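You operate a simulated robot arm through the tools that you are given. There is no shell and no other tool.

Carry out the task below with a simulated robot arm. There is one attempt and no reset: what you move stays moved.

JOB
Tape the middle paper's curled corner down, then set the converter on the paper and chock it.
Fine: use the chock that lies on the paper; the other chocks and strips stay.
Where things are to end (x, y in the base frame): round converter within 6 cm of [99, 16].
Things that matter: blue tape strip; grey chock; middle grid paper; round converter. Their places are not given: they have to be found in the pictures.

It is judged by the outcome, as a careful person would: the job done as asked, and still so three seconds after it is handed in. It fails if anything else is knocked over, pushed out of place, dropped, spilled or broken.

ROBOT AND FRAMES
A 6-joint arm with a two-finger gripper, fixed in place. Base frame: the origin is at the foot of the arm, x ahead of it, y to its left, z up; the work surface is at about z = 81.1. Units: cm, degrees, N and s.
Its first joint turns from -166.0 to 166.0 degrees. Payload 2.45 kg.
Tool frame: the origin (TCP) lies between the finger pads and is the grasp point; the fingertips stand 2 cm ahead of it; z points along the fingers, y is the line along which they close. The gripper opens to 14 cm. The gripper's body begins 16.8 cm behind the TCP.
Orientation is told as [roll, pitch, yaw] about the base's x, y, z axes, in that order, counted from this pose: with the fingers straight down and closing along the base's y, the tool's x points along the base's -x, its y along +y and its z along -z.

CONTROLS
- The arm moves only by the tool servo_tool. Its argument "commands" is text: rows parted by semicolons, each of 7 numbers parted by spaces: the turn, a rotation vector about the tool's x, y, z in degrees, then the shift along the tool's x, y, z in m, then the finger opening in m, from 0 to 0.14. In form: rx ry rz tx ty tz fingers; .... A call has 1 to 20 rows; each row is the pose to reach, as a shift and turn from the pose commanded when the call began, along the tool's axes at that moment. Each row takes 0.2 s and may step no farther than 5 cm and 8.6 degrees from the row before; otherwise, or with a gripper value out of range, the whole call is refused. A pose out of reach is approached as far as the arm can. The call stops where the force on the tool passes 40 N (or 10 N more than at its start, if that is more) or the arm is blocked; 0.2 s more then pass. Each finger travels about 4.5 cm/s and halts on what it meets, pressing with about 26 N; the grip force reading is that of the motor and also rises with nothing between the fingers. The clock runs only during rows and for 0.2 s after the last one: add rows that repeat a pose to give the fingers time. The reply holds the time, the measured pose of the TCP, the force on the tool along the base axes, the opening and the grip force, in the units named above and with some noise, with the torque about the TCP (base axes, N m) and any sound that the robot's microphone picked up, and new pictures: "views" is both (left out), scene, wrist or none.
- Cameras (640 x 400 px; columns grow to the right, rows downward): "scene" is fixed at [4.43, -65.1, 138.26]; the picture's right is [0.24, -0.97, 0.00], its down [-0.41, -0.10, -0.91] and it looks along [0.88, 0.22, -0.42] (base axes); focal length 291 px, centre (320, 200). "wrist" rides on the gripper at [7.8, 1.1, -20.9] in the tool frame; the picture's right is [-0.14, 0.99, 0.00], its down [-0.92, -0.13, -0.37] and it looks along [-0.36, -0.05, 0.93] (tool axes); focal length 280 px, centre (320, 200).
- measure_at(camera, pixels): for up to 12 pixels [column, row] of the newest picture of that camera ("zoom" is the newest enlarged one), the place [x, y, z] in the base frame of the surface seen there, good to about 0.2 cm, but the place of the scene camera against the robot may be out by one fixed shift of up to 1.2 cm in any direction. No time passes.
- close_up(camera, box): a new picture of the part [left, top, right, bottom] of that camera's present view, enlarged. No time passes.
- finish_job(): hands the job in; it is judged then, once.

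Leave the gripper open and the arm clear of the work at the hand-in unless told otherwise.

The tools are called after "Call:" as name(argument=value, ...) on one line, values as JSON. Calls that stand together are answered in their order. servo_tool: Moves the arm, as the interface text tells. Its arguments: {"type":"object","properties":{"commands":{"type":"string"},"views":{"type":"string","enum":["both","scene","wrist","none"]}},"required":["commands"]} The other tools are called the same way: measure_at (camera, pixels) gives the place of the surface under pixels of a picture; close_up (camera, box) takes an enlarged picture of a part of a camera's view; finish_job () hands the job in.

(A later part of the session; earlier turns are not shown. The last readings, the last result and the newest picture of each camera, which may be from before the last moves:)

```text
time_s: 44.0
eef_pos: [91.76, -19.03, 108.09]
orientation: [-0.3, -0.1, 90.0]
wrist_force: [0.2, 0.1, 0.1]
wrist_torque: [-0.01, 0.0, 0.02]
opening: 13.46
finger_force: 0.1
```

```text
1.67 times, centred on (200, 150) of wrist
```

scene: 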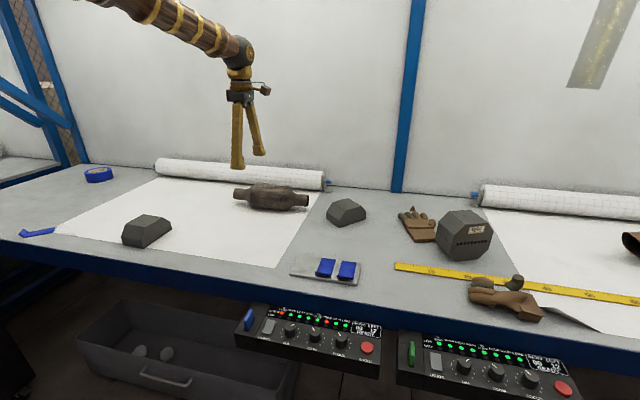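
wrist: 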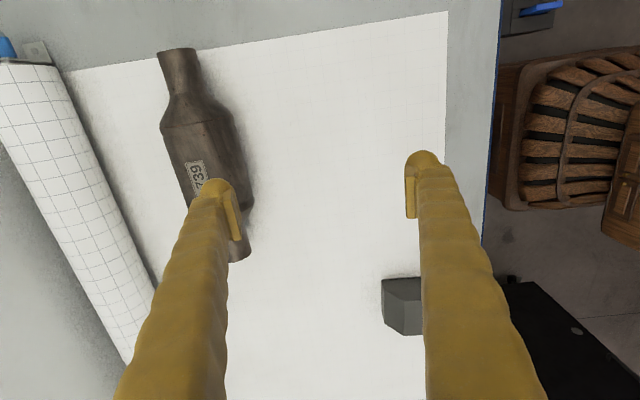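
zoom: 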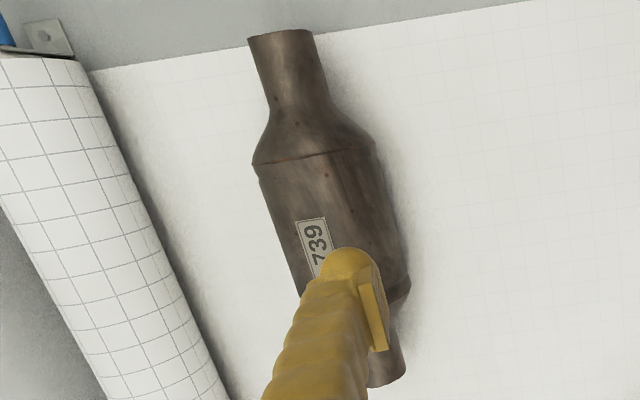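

The can has radius ≈5, its axis at x≈109.2, z≈86.1, and its centre at y≈−18.4. That is beyond vertical reach, so I'll tilt the tool 30° outward while moving to a pre-grasp 10 cm back along the fingers.

Call:
servo_tool(commands="5 0 0 -0.001 -0.02 0.02 0.13; 10 0 0 -0.002 -0.04 0.04 0.13; 15 0 0 -0.003 -0.06 0.06 0.125; 20 0 0 -0.004 -0.08 0.08 0.125; 25 0 0 -0.005 -0.1 0.102 0.125; 30 0 0 -0.0063 -0.1194 0.124 0.125; 30 0 0 -0.0063 -0.1194 0.124 0.125")

Call:
close_up(camera="scene", box=[190, 90, 350, 220])

```text
time_s: 45.6
eef_pos: [103.75, -18.48, 95.76]
orientation: [-30.3, 0.0, 89.9]
wrist_force: [-0.1, 0.8, -1.2]
wrist_torque: [0.03, -0.01, -0.03]
opening: 12.5
finger_force: 0.0
```

scene: 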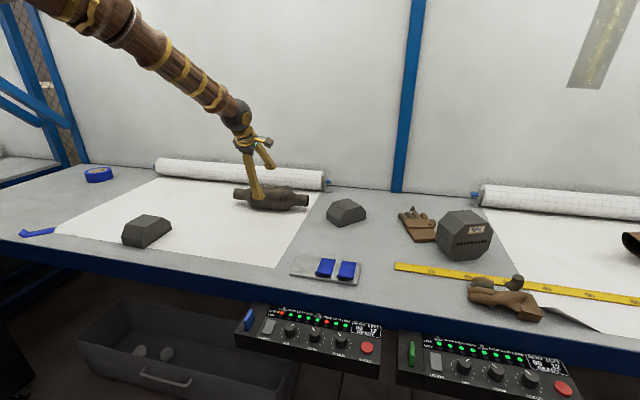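
wrist: 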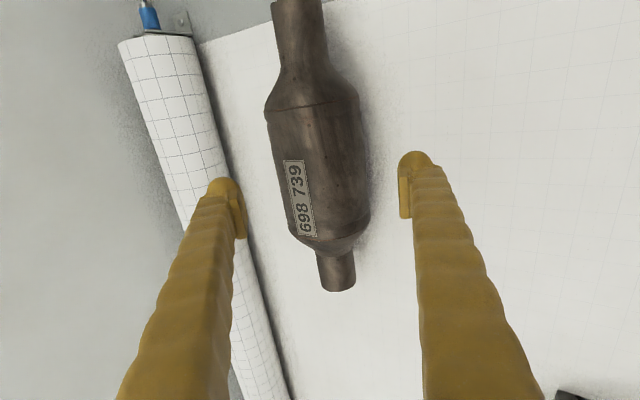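

```text
3.08 times, centred on (270, 155) of scene
```

zoom: 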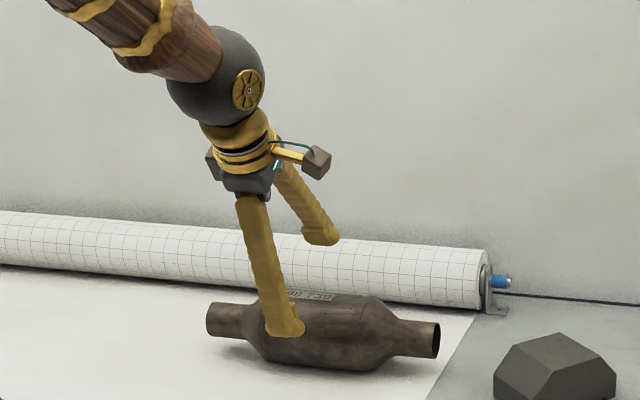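

The tilted pose is within reach. From this better view I'll measure the can again, to centre the grasp.

Call:
measure_at(camera="wrist", pixels=[[320, 115], [320, 160], [325, 200], [330, 230], [300, 160], [345, 160], [355, 200], [268, 115], [358, 110], [335, 255], [340, 285], [300, 10]])

```text
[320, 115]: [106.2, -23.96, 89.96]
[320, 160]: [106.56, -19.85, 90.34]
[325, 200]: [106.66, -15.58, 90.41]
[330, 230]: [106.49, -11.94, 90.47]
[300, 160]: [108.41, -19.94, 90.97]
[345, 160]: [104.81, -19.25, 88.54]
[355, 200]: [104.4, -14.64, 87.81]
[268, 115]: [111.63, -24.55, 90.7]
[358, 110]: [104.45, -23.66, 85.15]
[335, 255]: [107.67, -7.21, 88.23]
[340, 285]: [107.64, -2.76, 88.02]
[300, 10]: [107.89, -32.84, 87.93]
```

The centre is confirmed at about (109.1, −18.4, 86.0). I'll go 10 cm along the fingers, with the opening at 11.8 for clearance above the paper, then close.

Call:
servo_tool(commands="0 0 0 0 0.003 0.02 0.122; 0 0 0 0 0.003 0.04 0.118; 0 0 0 0 0.003 0.06 0.118; 0 0 0 0 0.003 0.075 0.118; 0 0 0 0 0.003 0.085 0.118; 0 0 0 0 0.003 0.093 0.118; 0 0 0 0 0.003 0.099 0.118; 0 0 0 0 0.003 0.099 0.118")

Call:
close_up(camera="scene", box=[190, 120, 350, 220])

```text
time_s: 47.4
eef_pos: [108.45, -18.49, 87.0]
orientation: [-30.2, -0.1, 89.9]
wrist_force: [0.0, 0.7, 0.3]
wrist_torque: [-0.04, -0.01, -0.02]
opening: 11.82
finger_force: 0.1
```

scene: 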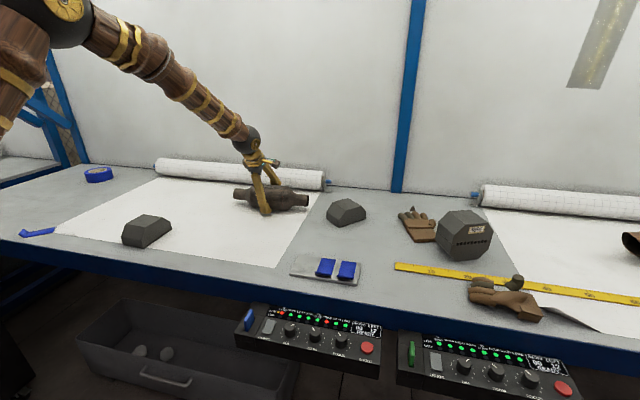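
wrist: 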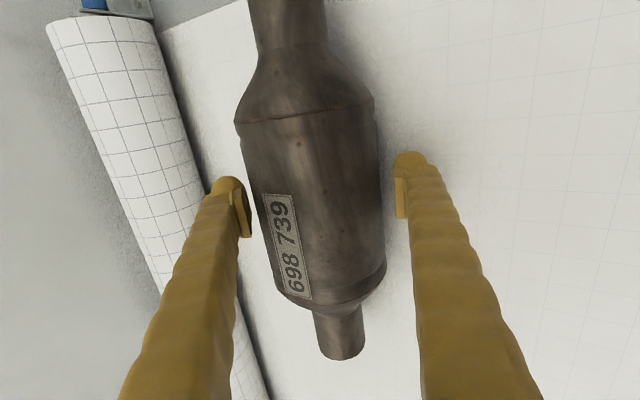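

```text
4.00 times, centred on (270, 170) of scene
```

zoom: 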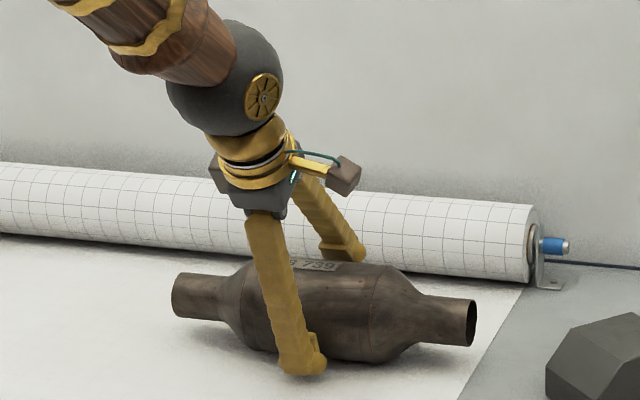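

The can sits between the fingers with nothing touched. I'll close on it.

Call:
servo_tool(commands="0 0 0 0 0 0 0.11; 0 0 0 0 0 0 0.10; 0 0 0 0 0 0 0.085; 0 0 0 0 0 0 0.07; 0 0 0 0 0 0 0.07; 0 0 0 0 0 0 0.07")

```text
time_s: 48.8
eef_pos: [108.51, -18.38, 87.2]
orientation: [-30.4, 0.1, 90.0]
wrist_force: [1.3, 2.1, 26.2]
wrist_torque: [-0.21, -0.27, 0.36]
opening: 10.14
finger_force: 26.2
```

scene: 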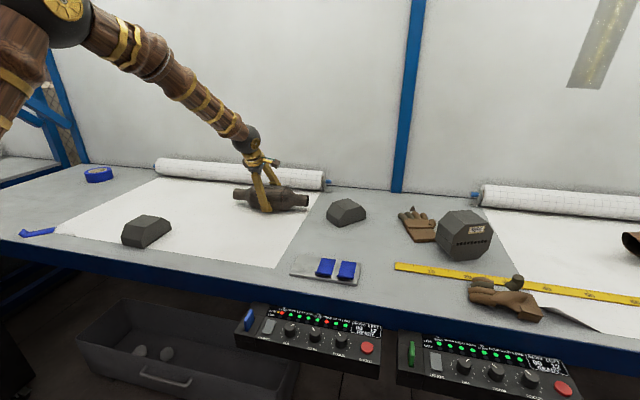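
wrist: 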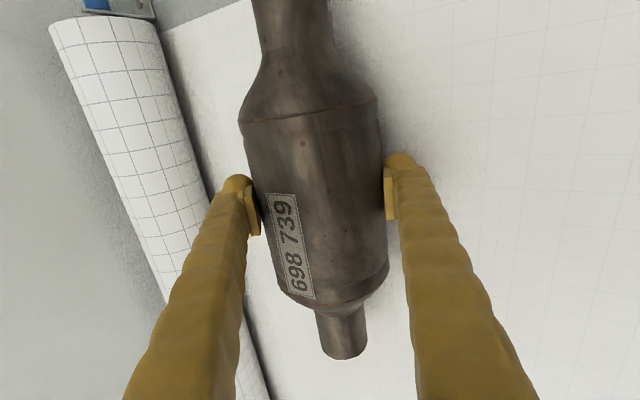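

It's gripped at 10.1 cm with 26 N. I'll lift 3 cm straight up, gently, to test the hold.

Call:
servo_tool(commands="0 0 0 0 -0.0025 -0.0043 0.07; 0 0 0 0 -0.0051 -0.0086 0.07; 0 0 0 0 -0.0101 -0.0173 0.07; 0 0 0 0 -0.0152 -0.0259 0.07; 0 0 0 0 -0.0152 -0.0259 0.07; 0 0 0 0 -0.0152 -0.0259 0.07")

Call:
close_up(camera="scene", box=[190, 120, 350, 220])

```text
time_s: 50.2
eef_pos: [108.67, -18.31, 90.16]
orientation: [-30.4, 0.0, 90.1]
wrist_force: [-4.0, -0.9, 19.2]
wrist_torque: [0.02, -0.36, -0.03]
opening: 7.74
finger_force: 25.8
```

scene: 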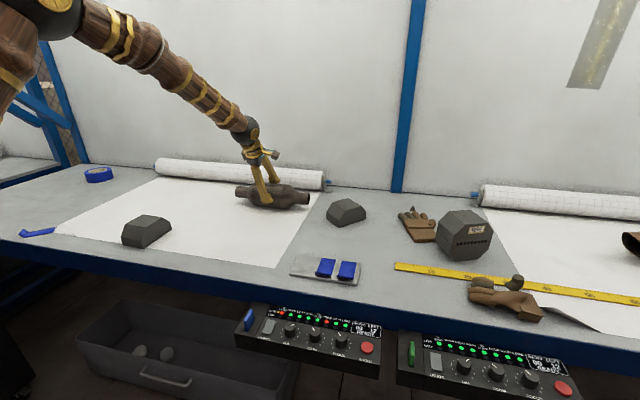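
wrist: 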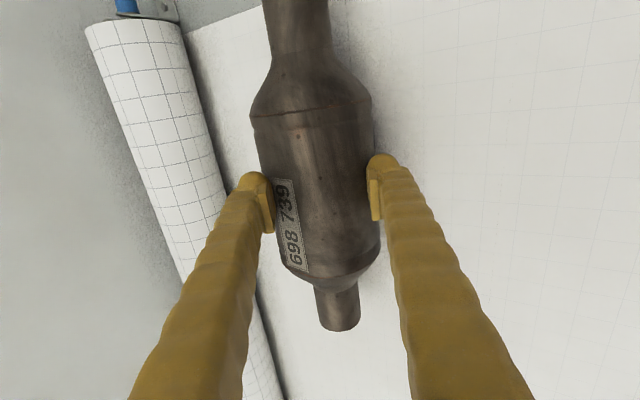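

```text
4.00 times, centred on (270, 170) of scene
```

zoom: 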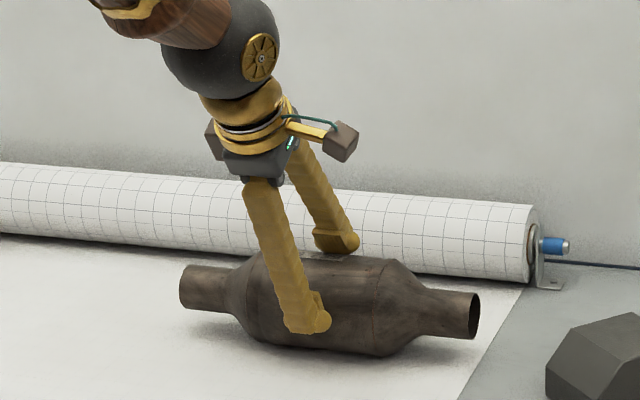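

The fingers slid up over the can: opening is 7.7 and the converter never left the paper. I need a deeper, more upright grasp past the can's widest line. I'll open wide and check that the converter hasn't moved.

Call:
servo_tool(commands="0 0 0 0 0 0 0.085; 0 0 0 0 0 0 0.10; 0 0 0 0 0 0 0.115; 0 0 0 0 0 0 0.125; 0 0 0 0 0 0 0.125; 0 0 0 0 0 0 0.125")

Call:
measure_at(camera="wrist", pixels=[[310, 130], [310, 160], [310, 200], [290, 160], [335, 160], [350, 160], [320, 240], [335, 320], [300, 20]])

```text
time_s: 51.6
eef_pos: [108.6, -18.32, 89.92]
orientation: [-30.2, 0.0, 89.8]
wrist_force: [0.9, 0.4, -1.4]
wrist_torque: [0.0, 0.01, 0.0]
opening: 12.48
finger_force: 0.1
```

scene: 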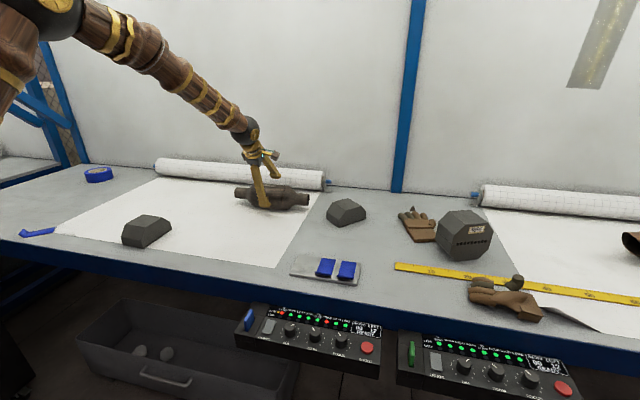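
wrist: 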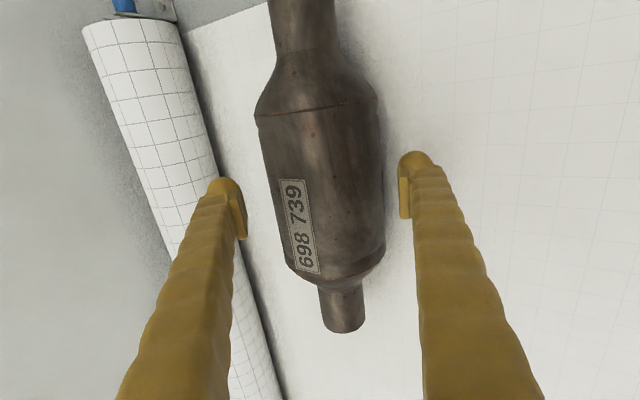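

```text
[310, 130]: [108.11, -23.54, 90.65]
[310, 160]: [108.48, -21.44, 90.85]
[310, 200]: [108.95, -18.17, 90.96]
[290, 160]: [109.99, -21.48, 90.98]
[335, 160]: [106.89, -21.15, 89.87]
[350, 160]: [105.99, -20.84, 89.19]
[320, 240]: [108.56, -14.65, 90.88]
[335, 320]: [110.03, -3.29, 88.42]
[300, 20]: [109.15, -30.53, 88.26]
```

The converter only rolled 0.7 cm back; its axis is now at x≈109.8. I'll test whether a steeper tool, tilted about 18°, can reach here so the fingertips can go below the widest line.

Call:
servo_tool(commands="-4 0 0 0 -0.001 -0.006 0.125; -8 0 0 0 -0.002 -0.012 0.125; -12 0 0 0 -0.0028 -0.0167 0.125; -12 0 0 0 -0.0028 -0.0167 0.125")

```text
time_s: 52.6
eef_pos: [107.93, -18.47, 91.46]
orientation: [-18.2, -0.1, 89.9]
wrist_force: [-0.5, -0.3, 0.9]
wrist_torque: [-0.01, -0.01, -0.01]
opening: 12.51
finger_force: 0.0
```

scene: 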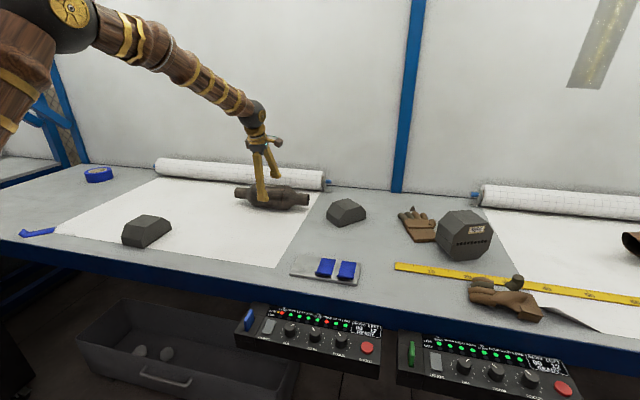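
wrist: 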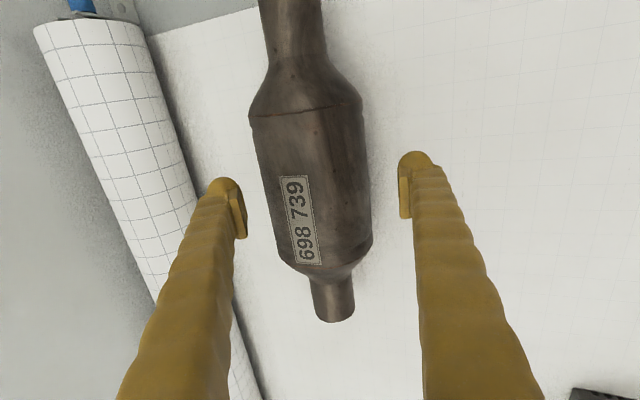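

The 18° pose is reached without trouble. I'll try 10° for an even better grasp.

Call:
servo_tool(commands="-4 0 0 0 -0.0045 0 0.125; -8 0 0 0 -0.009 0 0.125; -8 0 0 0 -0.009 0 0.125", views="wrist")

Call:
measure_at(camera="wrist", pixels=[[300, 130], [310, 160], [310, 200], [290, 160], [335, 160], [350, 160], [320, 240], [335, 310], [300, 20]])

```text
time_s: 53.4
eef_pos: [108.76, -18.34, 91.92]
orientation: [-10.2, -0.1, 89.8]
wrist_force: [0.4, 0.4, 0.1]
wrist_torque: [-0.04, -0.03, -0.02]
opening: 12.49
finger_force: 0.1
```

wrist: 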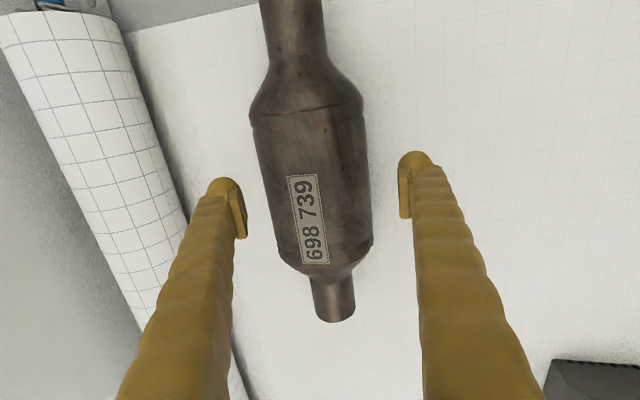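

```text
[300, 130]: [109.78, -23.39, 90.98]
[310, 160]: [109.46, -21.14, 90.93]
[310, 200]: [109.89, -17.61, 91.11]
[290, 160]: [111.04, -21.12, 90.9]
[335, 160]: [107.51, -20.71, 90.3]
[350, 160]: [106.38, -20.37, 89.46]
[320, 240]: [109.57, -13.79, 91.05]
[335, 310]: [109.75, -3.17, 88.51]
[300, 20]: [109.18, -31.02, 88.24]
```

Even at 10° it's within reach. The can axis is at x≈110.0, z≈86. I'll go down past centre, to TCP (110.2,−18.3,84.7), with the opening at 12.

Call:
servo_tool(commands="0 0 0 0 -0.0017 0.014 0.12; 0 0 0 0 -0.0017 0.028 0.12; 0 0 0 0 -0.0017 0.04 0.12; 0 0 0 0 -0.0017 0.05 0.12; 0 0 0 0 -0.0017 0.06 0.12; 0 0 0 0 -0.0017 0.068 0.12; 0 0 0 0 -0.0017 0.0735 0.12; 0 0 0 0 -0.0017 0.0735 0.12")

Call:
close_up(camera="scene", box=[190, 120, 350, 220])

```text
time_s: 55.2
eef_pos: [110.17, -18.29, 84.66]
orientation: [-10.2, 0.0, 89.9]
wrist_force: [0.9, 0.2, 1.1]
wrist_torque: [0.04, 0.01, 0.0]
opening: 12.03
finger_force: 0.1
```

scene: 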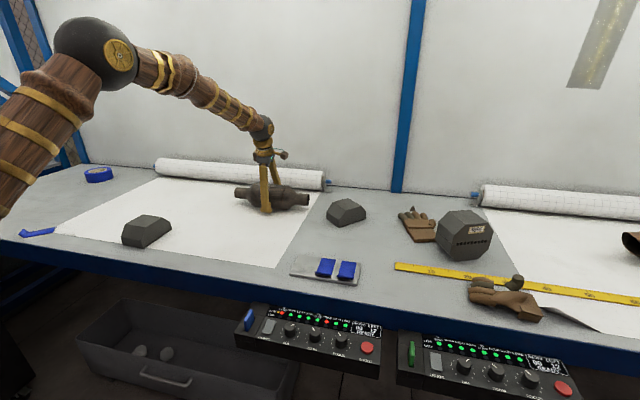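
wrist: 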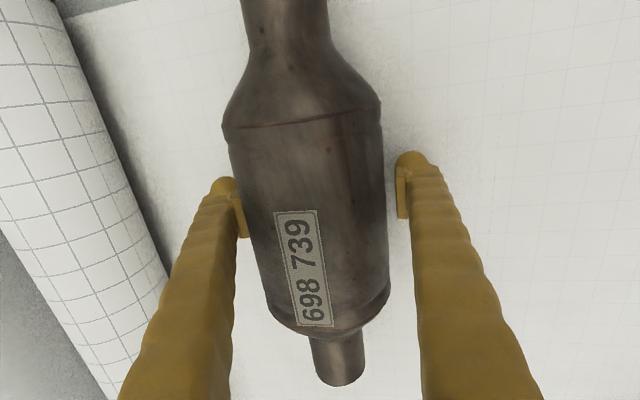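

```text
4.00 times, centred on (270, 170) of scene
```

zoom: 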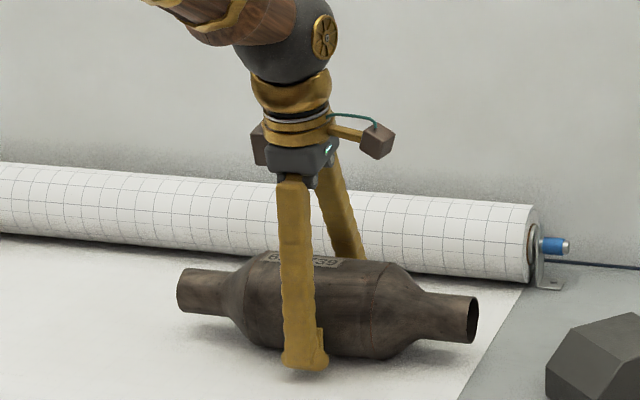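

The fingers straddle the can well below its widest line. Closing now.

Call:
servo_tool(commands="0 0 0 0 0 0 0.11; 0 0 0 0 0 0 0.10; 0 0 0 0 0 0 0.085; 0 0 0 0 0 0 0.07; 0 0 0 0 0 0 0.07; 0 0 0 0 0 0 0.07", views="wrist")

```text
time_s: 56.6
eef_pos: [110.12, -18.32, 84.75]
orientation: [-10.3, -0.1, 89.9]
wrist_force: [0.1, 1.1, 15.9]
wrist_torque: [0.02, 0.23, -0.12]
opening: 11.04
finger_force: 26.3
```

wrist: 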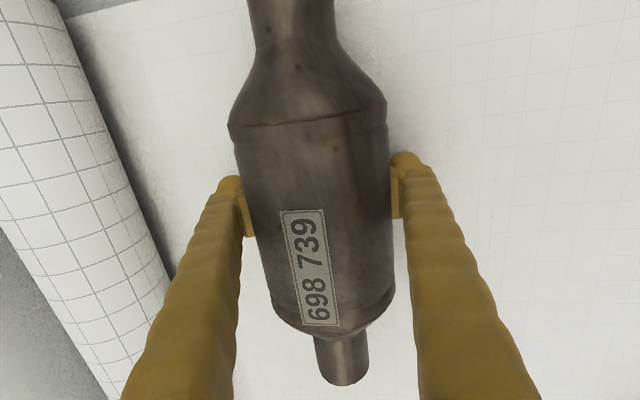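

It's gripped at 11.0 cm with 26 N. I'll lift 2 cm and check for slip.

Call:
servo_tool(commands="0 0 0 0 -0.0009 -0.0049 0.07; 0 0 0 0 -0.0018 -0.0098 0.07; 0 0 0 0 -0.0027 -0.0148 0.07; 0 0 0 0 -0.0035 -0.0197 0.07; 0 0 0 0 -0.0035 -0.0197 0.07")

Call:
close_up(camera="scene", box=[190, 120, 350, 220])

```text
time_s: 57.8
eef_pos: [110.11, -18.32, 86.61]
orientation: [-10.1, -0.2, 90.0]
wrist_force: [0.0, 0.9, 0.2]
wrist_torque: [-0.04, 0.01, 0.0]
opening: 10.32
finger_force: 25.8
```

scene: 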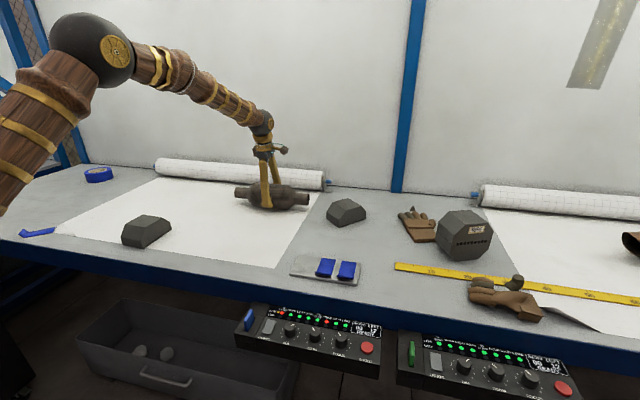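
wrist: 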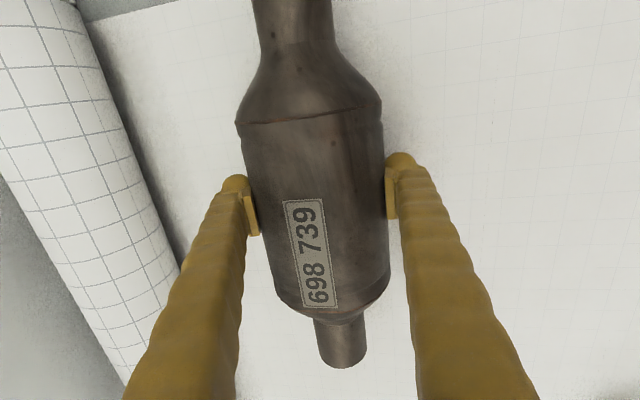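

```text
4.00 times, centred on (270, 170) of scene
```

zoom: 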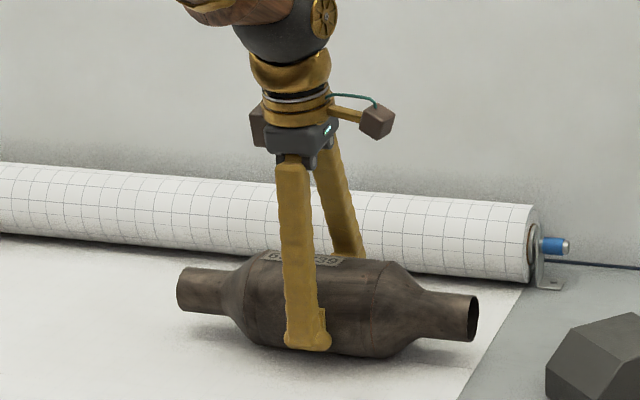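

It slipped again: opening fell from 11.0 to 10.3 and the converter is still on the paper. The readings suggest contact above the widest line now, and arms wedging when I was too deep. I'll re-open and regrip with the pads level with the axis, at TCP z≈85.6.

Call:
servo_tool(commands="0 0 0 0 0 0 0.115; 0 0 0 0 0 0 0.12; 0 0 0 0 0.001 0.005 0.12; 0 0 0 0 0.002 0.010 0.12; 0 0 0 0 0.002 0.010 0.12", views="wrist")

Call:
measure_at(camera="wrist", pixels=[[260, 170], [270, 170], [290, 170], [310, 170], [330, 170], [350, 170], [370, 170], [380, 170], [385, 170]])

Call:
close_up(camera="wrist", box=[190, 130, 450, 270])

```text
time_s: 59.0
eef_pos: [110.16, -18.54, 85.62]
orientation: [-10.2, -0.2, 89.9]
wrist_force: [0.8, 1.5, 0.1]
wrist_torque: [-0.01, 0.04, -0.01]
opening: 12.02
finger_force: 0.1
```

wrist: 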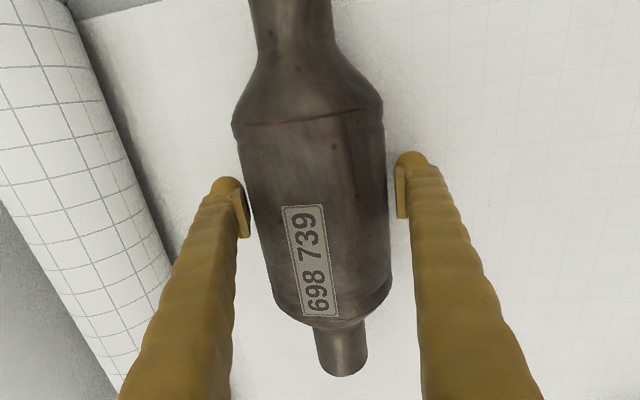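

```text
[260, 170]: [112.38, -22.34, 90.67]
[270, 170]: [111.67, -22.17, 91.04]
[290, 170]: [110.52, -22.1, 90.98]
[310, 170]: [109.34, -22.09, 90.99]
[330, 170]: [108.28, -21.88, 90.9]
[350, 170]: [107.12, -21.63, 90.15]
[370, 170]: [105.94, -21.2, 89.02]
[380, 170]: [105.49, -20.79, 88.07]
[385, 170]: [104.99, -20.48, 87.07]
```

```text
2.46 times, centred on (320, 200) of wrist
```

zoom: 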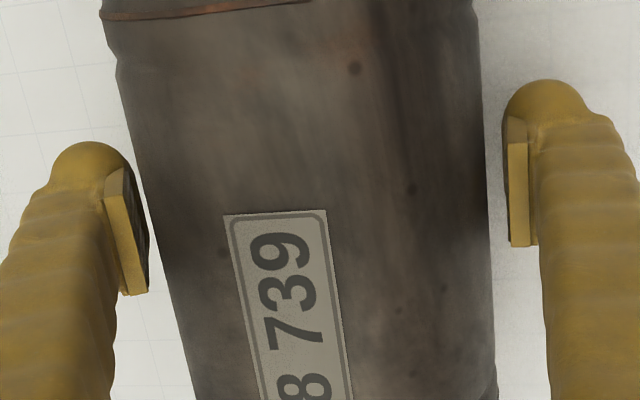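

The pads are level with the can's axis; its section is a flattened round, about 11 cm wide. Closing again and reading the force.

Call:
servo_tool(commands="0 0 0 0 0 0 0.112; 0 0 0 0 0 0 0.10; 0 0 0 0 0 0 0.08; 0 0 0 0 0 0 0.06; 0 0 0 0 0 0 0.06; 0 0 0 0 0 0 0.06; 0 0 0 0 0 0 0.06", views="wrist")

```text
time_s: 60.6
eef_pos: [110.29, -18.49, 85.63]
orientation: [-10.3, -0.1, 89.9]
wrist_force: [-0.5, 1.0, 6.2]
wrist_torque: [0.0, 0.21, -0.06]
opening: 10.62
finger_force: 26.1
```

wrist: 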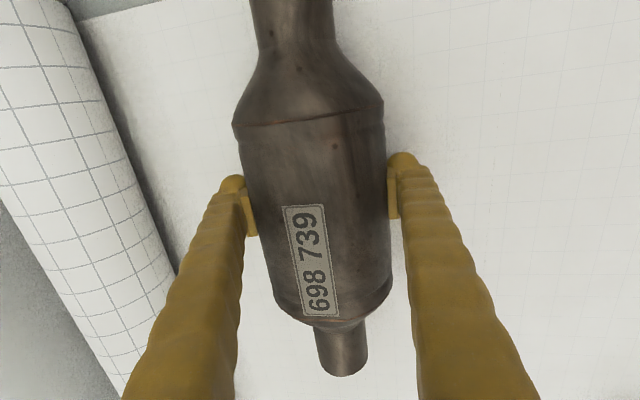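

Comparing the three grips, opening grows the deeper I go, which means the slanted finger arms touch the can before the pads do. Pad contact at the widest line should give about 10.1 cm, with the TCP roughly 0.9 cm above the axis. I'll re-open, rise 1.25 cm and close again.

Call:
servo_tool(commands="0 0 0 0 0 0 0.112; 0 0 0 0 0 0 0.12; 0 0 0 0 -0.001 -0.006 0.12; 0 0 0 0 -0.0005 -0.0125 0.12; 0 0 0 0 -0.0005 -0.0125 0.12; 0 0 0 0 -0.0005 -0.0125 0.105; 0 0 0 0 -0.0005 -0.0125 0.09; 0 0 0 0 -0.0005 -0.0125 0.06; 0 0 0 0 -0.0005 -0.0125 0.06; 0 0 0 0 -0.0005 -0.0125 0.06; 0 0 0 0 -0.0005 -0.0125 0.06", views="wrist")

```text
time_s: 63.0
eef_pos: [110.01, -18.41, 86.73]
orientation: [-10.2, -0.2, 89.9]
wrist_force: [0.1, -0.3, -0.1]
wrist_torque: [0.05, 0.03, -0.01]
opening: 10.3
finger_force: 26.2
```

wrist: 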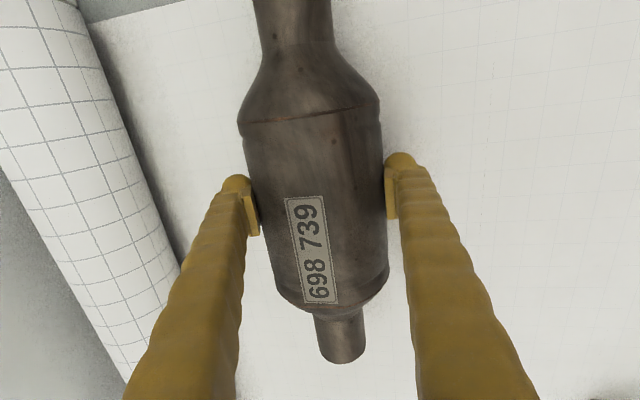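

The opening is 10.3 with zero vertical force, so this is a neutral pad grip. I'll lift 1.5 cm slowly.

Call:
servo_tool(commands="0 0 0 0 -0.0005 -0.003 0.06; 0 0 0 0 -0.001 -0.006 0.06; 0 0 0 0 -0.0016 -0.009 0.06; 0 0 0 0 -0.0021 -0.012 0.06; 0 0 0 0 -0.0026 -0.0148 0.06; 0 0 0 0 -0.0026 -0.0148 0.06")

Call:
close_up(camera="scene", box=[190, 120, 350, 220])

```text
time_s: 64.4
eef_pos: [109.98, -18.34, 88.4]
orientation: [-10.2, -0.1, 89.9]
wrist_force: [-0.1, -0.1, -14.8]
wrist_torque: [-0.07, 0.0, -0.01]
opening: 10.16
finger_force: 25.3
```

scene: 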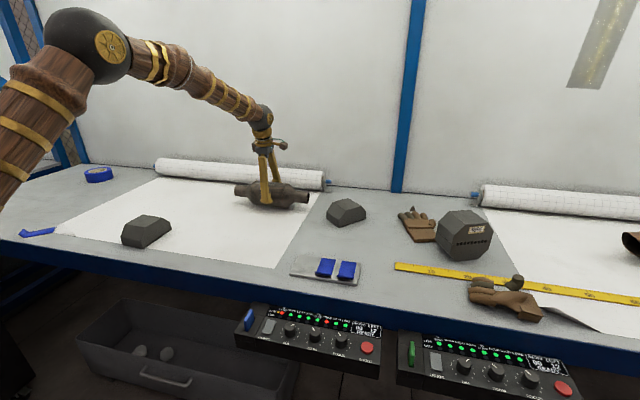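
wrist: 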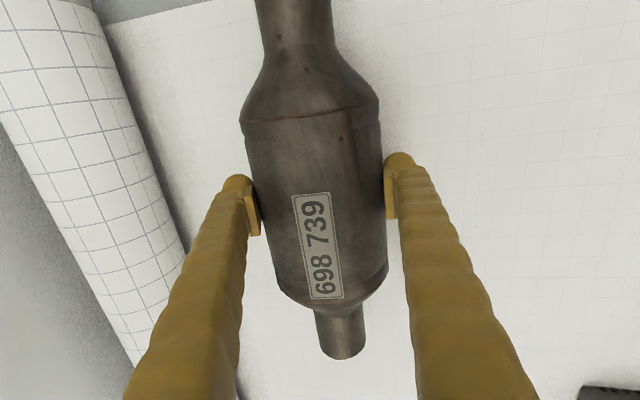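

```text
4.00 times, centred on (270, 170) of scene
```

zoom: 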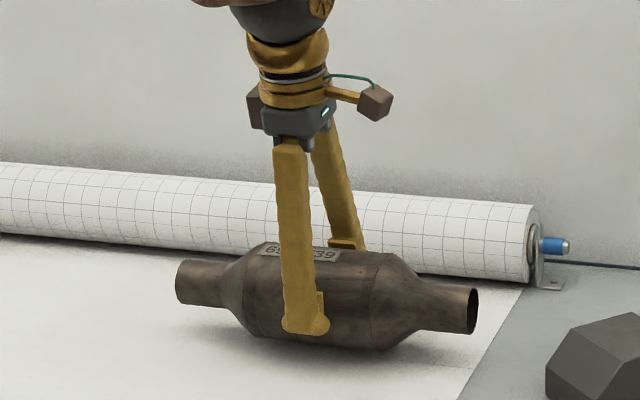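

It's lifted: −14.8 N, so the converter weighs about 1.5 kg, and the opening is steady. I'll verify the clearance, then carry it low and smoothly to about (98,15).

Call:
measure_at(camera="wrist", pixels=[[310, 170], [300, 200], [340, 345], [295, 20], [350, 170], [370, 170]])

Call:
servo_tool(commands="0 0 0 0 0 0 0.06; 0 0 0 0 0 0 0.06", views="wrist")

Call:
measure_at(camera="wrist", pixels=[[310, 170], [300, 200], [340, 345], [295, 20], [350, 170], [370, 170]])

```text
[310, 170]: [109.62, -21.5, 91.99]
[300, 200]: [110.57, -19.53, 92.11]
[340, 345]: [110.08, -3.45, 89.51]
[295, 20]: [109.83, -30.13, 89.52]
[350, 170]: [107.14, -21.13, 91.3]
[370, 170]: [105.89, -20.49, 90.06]
```

```text
time_s: 65.0
eef_pos: [110.11, -18.41, 88.24]
orientation: [-10.2, -0.1, 89.9]
wrist_force: [-0.3, 0.4, -15.1]
wrist_torque: [-0.08, 0.04, -0.01]
opening: 10.13
finger_force: 26.4
```

wrist: 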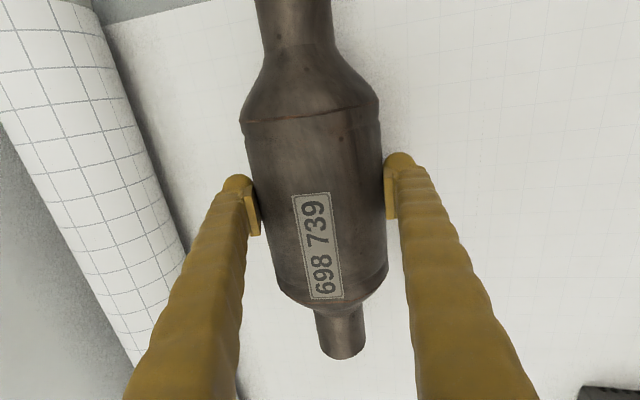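

```text
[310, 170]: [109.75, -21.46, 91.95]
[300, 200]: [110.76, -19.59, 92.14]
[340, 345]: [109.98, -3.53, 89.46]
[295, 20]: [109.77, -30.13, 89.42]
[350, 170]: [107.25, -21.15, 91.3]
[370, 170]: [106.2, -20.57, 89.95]
```

It's holding steady, with no creep over 0.6 s and 1.1 cm of clearance. I'll carry it the first half and then re-check.

Call:
servo_tool(commands="0 0 0 -0.005 0.002 -0.0005 0.06; 0 0 0 -0.016 0.006 -0.0015 0.06; 0 0 0 -0.032 0.0115 -0.0025 0.06; 0 0 0 -0.048 0.017 -0.0035 0.06; 0 0 0 -0.064 0.0225 -0.0045 0.06; 0 0 0 -0.080 0.028 -0.0055 0.06; 0 0 0 -0.096 0.034 -0.0065 0.06; 0 0 0 -0.112 0.040 -0.0075 0.06; 0 0 0 -0.128 0.046 -0.0085 0.06; 0 0 0 -0.144 0.052 -0.0097 0.06; 0 0 0 -0.158 0.057 -0.0106 0.06; 0 0 0 -0.168 0.060 -0.011 0.06; 0 0 0 -0.17 0.061 -0.011 0.06")

Call:
measure_at(camera="wrist", pixels=[[310, 170], [300, 200], [340, 345], [295, 20], [350, 170], [370, 170]])

```text
time_s: 67.8
eef_pos: [103.87, -1.41, 88.39]
orientation: [-10.2, 0.0, 89.9]
wrist_force: [0.2, -0.3, -14.1]
wrist_torque: [-0.05, 0.03, -0.03]
opening: 10.15
finger_force: 26.1
```

scene: 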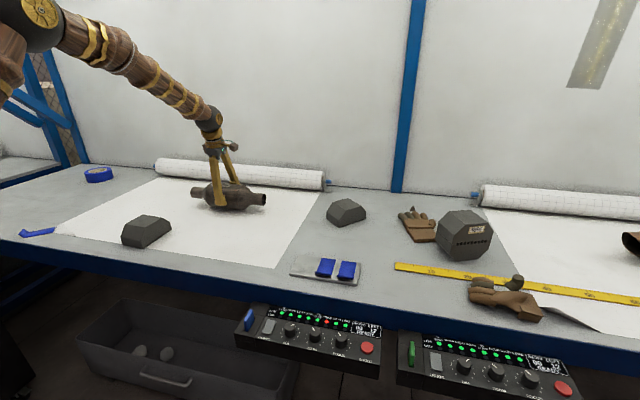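
wrist: 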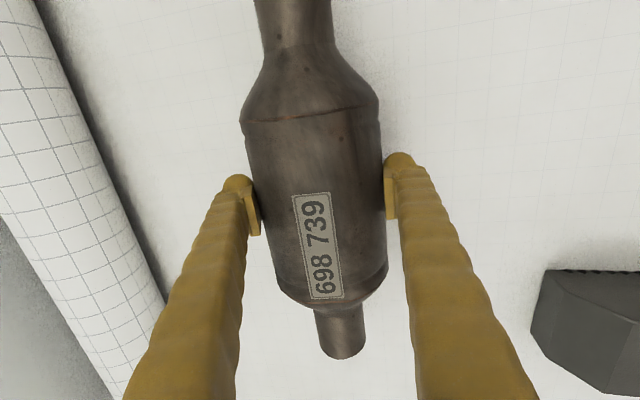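

```text
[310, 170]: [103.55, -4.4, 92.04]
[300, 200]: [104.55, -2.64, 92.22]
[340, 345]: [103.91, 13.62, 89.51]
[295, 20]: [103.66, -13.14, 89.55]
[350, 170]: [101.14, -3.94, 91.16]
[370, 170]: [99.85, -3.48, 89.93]
```

The converter is stable at half-way, with the same height and grip. Continuing to (98.5,16).

Call:
servo_tool(commands="0 0 0 -0.005 0.002 -0.0005 0.06; 0 0 0 -0.016 0.005 -0.001 0.06; 0 0 0 -0.032 0.010 -0.002 0.06; 0 0 0 -0.048 0.015 -0.003 0.06; 0 0 0 -0.064 0.020 -0.004 0.06; 0 0 0 -0.080 0.025 -0.0045 0.06; 0 0 0 -0.096 0.030 -0.0055 0.06; 0 0 0 -0.112 0.035 -0.0065 0.06; 0 0 0 -0.128 0.040 -0.0075 0.06; 0 0 0 -0.144 0.045 -0.0085 0.06; 0 0 0 -0.160 0.050 -0.0092 0.06; 0 0 0 -0.170 0.053 -0.0095 0.06; 0 0 0 -0.174 0.0535 -0.0096 0.06; 0 0 0 -0.174 0.0535 -0.0096 0.06")

Call:
measure_at(camera="wrist", pixels=[[310, 170], [300, 200], [340, 345], [295, 20], [350, 170], [370, 170], [480, 200], [450, 100]])

```text
time_s: 70.8
eef_pos: [98.51, 15.99, 88.21]
orientation: [-10.2, -0.1, 89.8]
wrist_force: [0.0, 0.2, -15.2]
wrist_torque: [-0.08, 0.02, 0.01]
opening: 10.13
finger_force: 26.1
```

scene: 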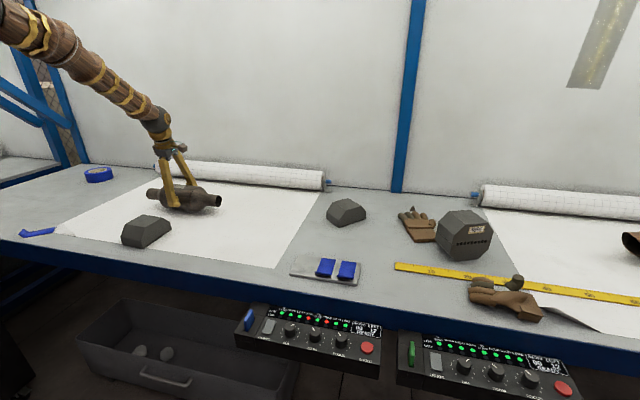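
wrist: 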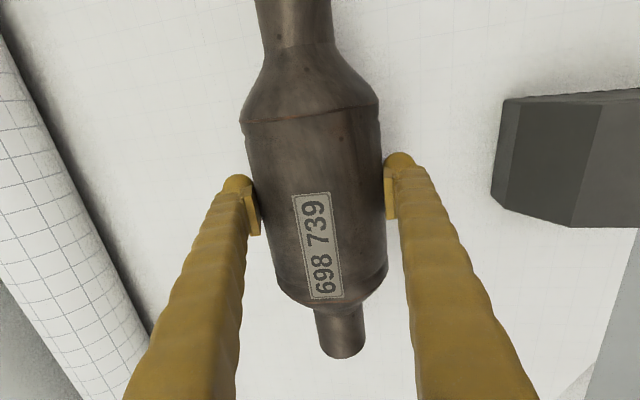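

```text
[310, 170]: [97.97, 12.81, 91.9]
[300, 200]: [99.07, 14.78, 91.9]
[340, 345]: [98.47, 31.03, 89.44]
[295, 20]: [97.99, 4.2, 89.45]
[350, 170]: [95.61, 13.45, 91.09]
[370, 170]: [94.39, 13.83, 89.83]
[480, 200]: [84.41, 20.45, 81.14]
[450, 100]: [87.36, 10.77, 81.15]
```

The converter hangs above (98.5,16) with about 1 cm clearance. I'll lower it gently until the paper carries its weight.

Call:
servo_tool(commands="0 0 0 0 0.0005 0.003 0.06; 0 0 0 0 0.0009 0.005 0.06; 0 0 0 0 0.0012 0.007 0.06; 0 0 0 0 0.0016 0.0088 0.06; 0 0 0 0 0.0018 0.0098 0.06; 0 0 0 0 0.0018 0.0098 0.06", views="wrist")

```text
time_s: 72.2
eef_pos: [98.44, 15.93, 87.53]
orientation: [-10.3, 0.0, 90.0]
wrist_force: [-0.9, -0.4, 0.0]
wrist_torque: [0.31, 0.22, -0.06]
opening: 10.14
finger_force: 26.1
```

wrist: 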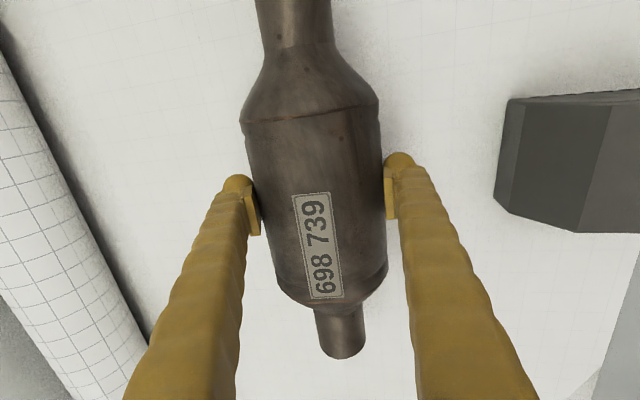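

The weight is now on the paper (0 N). I'll open slowly and watch that the converter stays put.

Call:
servo_tool(commands="0 0 0 0 0 0 0.103; 0 0 0 0 0 0 0.106; 0 0 0 0 0 0 0.11; 0 0 0 0 0 0 0.115; 0 0 0 0 0 0 0.12; 0 0 0 0 0 0 0.125; 0 0 0 0 0 0 0.125")

Call:
measure_at(camera="wrist", pixels=[[270, 170], [290, 170], [310, 170], [330, 170], [350, 170], [370, 170], [340, 345], [295, 20]])

```text
time_s: 73.8
eef_pos: [98.44, 15.97, 87.33]
orientation: [-10.2, -0.1, 89.9]
wrist_force: [0.6, -0.1, -0.7]
wrist_torque: [0.03, 0.0, 0.0]
opening: 12.49
finger_force: 0.1
```

scene: 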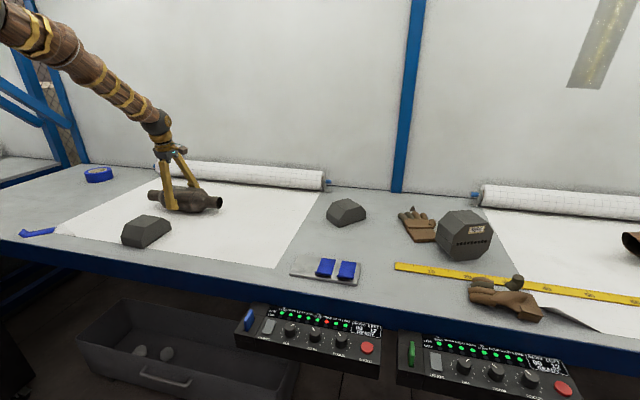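
wrist: 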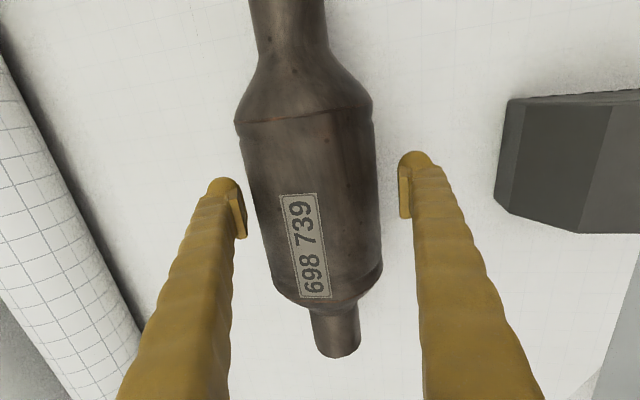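

```text
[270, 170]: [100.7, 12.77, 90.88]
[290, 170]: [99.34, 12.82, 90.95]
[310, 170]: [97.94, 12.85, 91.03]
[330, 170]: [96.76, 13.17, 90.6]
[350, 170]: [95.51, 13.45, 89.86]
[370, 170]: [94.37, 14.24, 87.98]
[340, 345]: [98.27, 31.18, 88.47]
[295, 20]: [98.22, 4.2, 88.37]
```

The converter rests at x≈99 with its top at z 91. I'll withdraw along the fingers and check that it's not rolling.

Call:
servo_tool(commands="0 0 0 0 0 -0.01 0.125; 0 0 0 0 0 -0.03 0.125; 0 0 0 0 0 -0.05 0.125; 0 0 0 0 0 -0.08 0.125; 0 0 0 0 0 -0.12 0.125; 0 0 0 0 0 -0.12 0.125")

Call:
measure_at(camera="wrist", pixels=[[290, 140], [300, 140], [310, 140], [320, 140], [330, 140], [345, 140], [290, 180], [310, 180], [340, 180], [355, 180]])

```text
time_s: 75.2
eef_pos: [96.08, 15.99, 99.05]
orientation: [-10.2, -0.1, 89.8]
wrist_force: [0.5, 0.3, 0.2]
wrist_torque: [-0.01, 0.03, -0.03]
opening: 12.51
finger_force: 0.0
```

scene: 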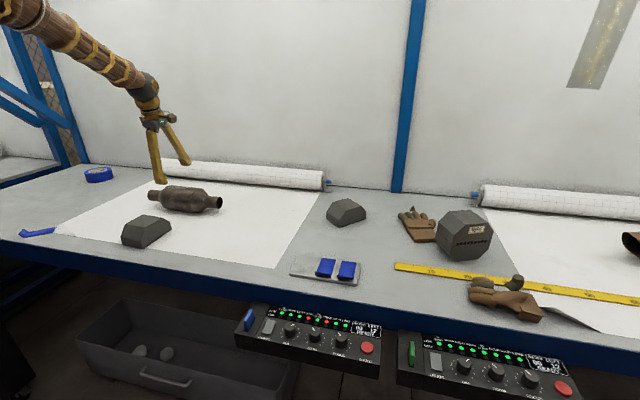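
wrist: 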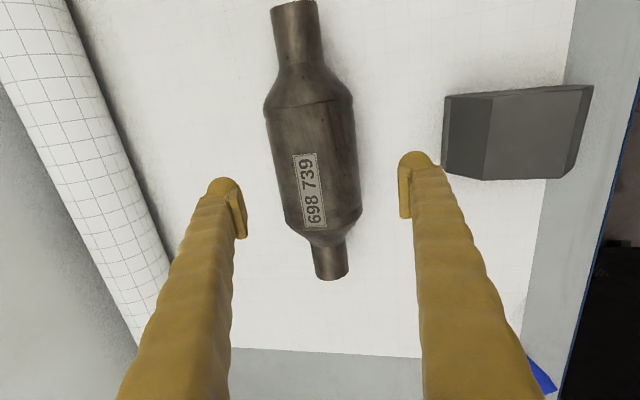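

```text
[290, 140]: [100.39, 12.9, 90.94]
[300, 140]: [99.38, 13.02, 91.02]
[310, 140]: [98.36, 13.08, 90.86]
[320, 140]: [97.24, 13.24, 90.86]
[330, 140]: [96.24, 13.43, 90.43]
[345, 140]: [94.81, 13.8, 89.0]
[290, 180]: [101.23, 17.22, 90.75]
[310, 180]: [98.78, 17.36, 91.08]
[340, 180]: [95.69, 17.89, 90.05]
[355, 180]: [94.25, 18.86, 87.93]
```

The converter is still: centre (98.8,16). Now the chock, seen at (445–593, 85–180). I'll enlarge and measure its faces.

Call:
close_up(camera="wrist", box=[420, 60, 620, 200])

Call:
measure_at(camera="wrist", pixels=[[446, 100], [442, 170], [465, 135], [488, 100], [483, 176], [495, 135], [550, 90], [540, 175], [530, 130], [585, 95], [572, 165], [592, 86]])

Call:
measure_at(camera="scene", pixels=[[132, 217], [160, 218], [140, 222], [150, 218], [128, 236], [143, 236], [143, 246], [160, 231], [167, 228], [152, 238]])

```text
2.86 times, centred on (520, 130) of wrist
```

zoom: 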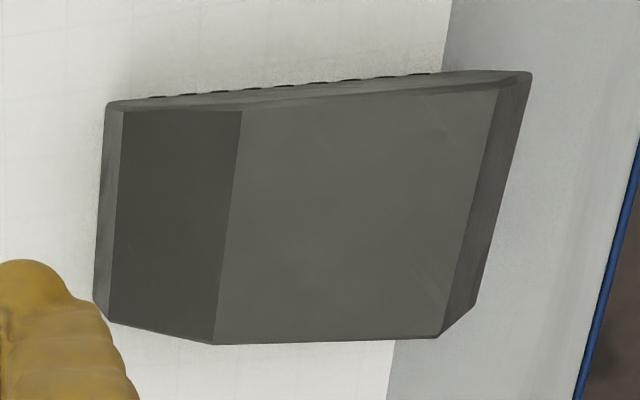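

```text
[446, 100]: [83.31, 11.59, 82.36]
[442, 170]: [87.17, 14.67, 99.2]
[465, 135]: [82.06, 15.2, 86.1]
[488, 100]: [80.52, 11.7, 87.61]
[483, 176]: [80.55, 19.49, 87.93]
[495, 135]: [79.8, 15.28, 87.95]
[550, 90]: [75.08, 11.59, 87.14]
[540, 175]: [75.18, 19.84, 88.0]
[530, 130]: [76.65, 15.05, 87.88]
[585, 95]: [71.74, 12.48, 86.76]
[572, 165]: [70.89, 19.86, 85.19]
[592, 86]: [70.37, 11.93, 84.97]
```

```text
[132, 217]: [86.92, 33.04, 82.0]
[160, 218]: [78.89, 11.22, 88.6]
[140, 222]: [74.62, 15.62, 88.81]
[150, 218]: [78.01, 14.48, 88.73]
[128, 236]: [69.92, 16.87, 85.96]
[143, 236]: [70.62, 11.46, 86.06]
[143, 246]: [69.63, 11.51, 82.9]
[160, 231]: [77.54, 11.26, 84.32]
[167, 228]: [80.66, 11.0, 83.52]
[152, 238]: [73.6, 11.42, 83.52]
```

The chock is 13.8 cm long in x (69.6–83.4), 8.5 cm wide in y (centre ≈15.7), with its top at z 87.9. Its sloped end already faces the converter. I'll make the tool upright and turn to yaw 0, so the fingers close across its width, moving above it at a safe height.

Call:
servo_tool(commands="-5 0 0 0 0.01 -0.012 0.12; -10 0 0 0 0.02 -0.025 0.12; -10 0 0 0 0.02 -0.025 0.12", views="none")

Call:
servo_tool(commands="0 0 8.2 0 0.016 0 0.12; 0 0 16.4 0 0.032 0 0.12; 0 0 24.6 0.001 0.048 0 0.12; 0 0 32.8 0.001 0.064 0 0.12; 0 0 41 0.002 0.08 0 0.12; 0 0 49.2 0.002 0.096 0 0.12; 0 0 57.4 0.003 0.112 0 0.12; 0 0 65.6 0.003 0.128 0 0.12; 0 0 73.8 0.003 0.144 0 0.12; 0 0 82 0.003 0.16 0 0.12; 0 0 90 0.003 0.176 0 0.12; 0 0 90 0.003 0.176 0 0.12")

```text
time_s: 76.0
eef_pos: [93.88, 15.83, 101.29]
orientation: [-0.1, -0.1, 89.9]
wrist_force: [0.1, -0.1, -0.4]
wrist_torque: [0.0, -0.02, -0.01]
opening: 12.01
finger_force: 0.0
```

```text
time_s: 78.6
eef_pos: [76.37, 15.52, 101.24]
orientation: [0.0, -0.2, 0.0]
wrist_force: [0.1, 0.2, 1.1]
wrist_torque: [-0.02, -0.04, -0.01]
opening: 11.99
finger_force: 0.0
```

scene: 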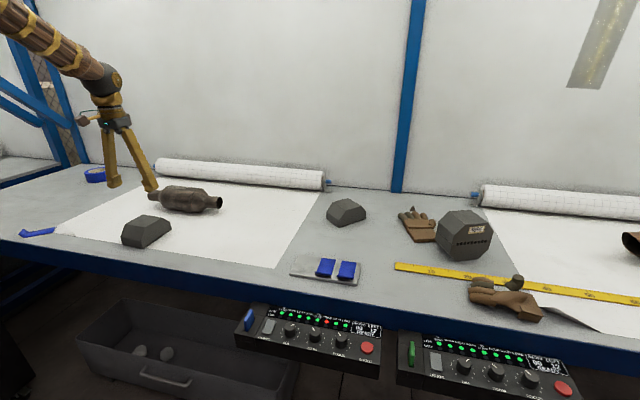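
wrist: 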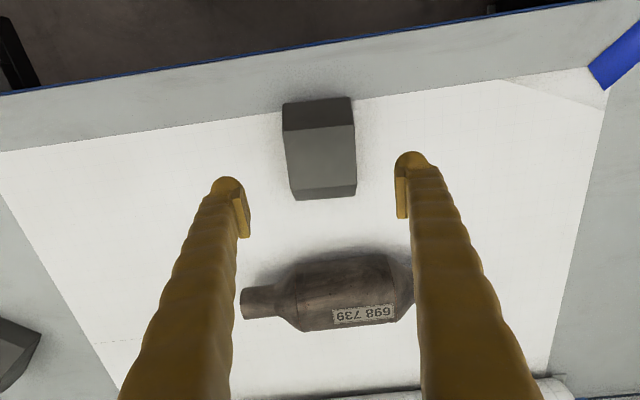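

The chock is straight between the fingers at (320,150). I'll measure its corners for centring and yaw.

Call:
measure_at(camera="wrist", pixels=[[287, 132], [352, 127], [355, 183], [294, 186], [285, 108], [349, 100], [320, 155], [320, 193], [297, 199], [355, 194], [290, 160], [353, 155]])

Call:
close_up(camera="wrist", box=[250, 80, 400, 220])

```text
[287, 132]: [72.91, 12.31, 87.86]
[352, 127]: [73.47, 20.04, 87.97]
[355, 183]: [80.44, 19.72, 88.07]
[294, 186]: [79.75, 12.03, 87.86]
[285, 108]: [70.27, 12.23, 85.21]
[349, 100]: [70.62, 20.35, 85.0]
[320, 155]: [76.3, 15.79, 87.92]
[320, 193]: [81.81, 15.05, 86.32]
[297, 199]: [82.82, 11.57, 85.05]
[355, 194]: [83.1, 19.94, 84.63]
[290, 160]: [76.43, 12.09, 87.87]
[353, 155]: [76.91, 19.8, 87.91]
```

```text
2.86 times, centred on (325, 150) of wrist
```

zoom: 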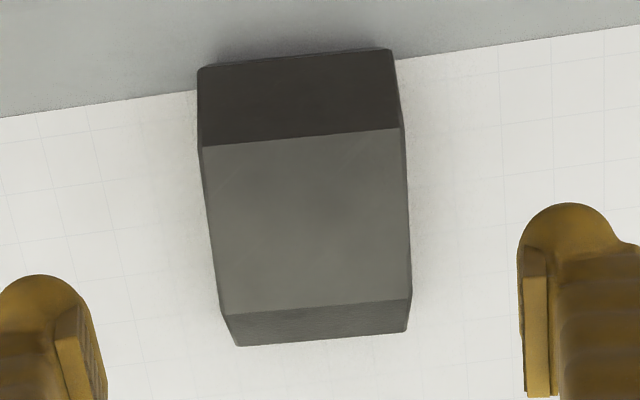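

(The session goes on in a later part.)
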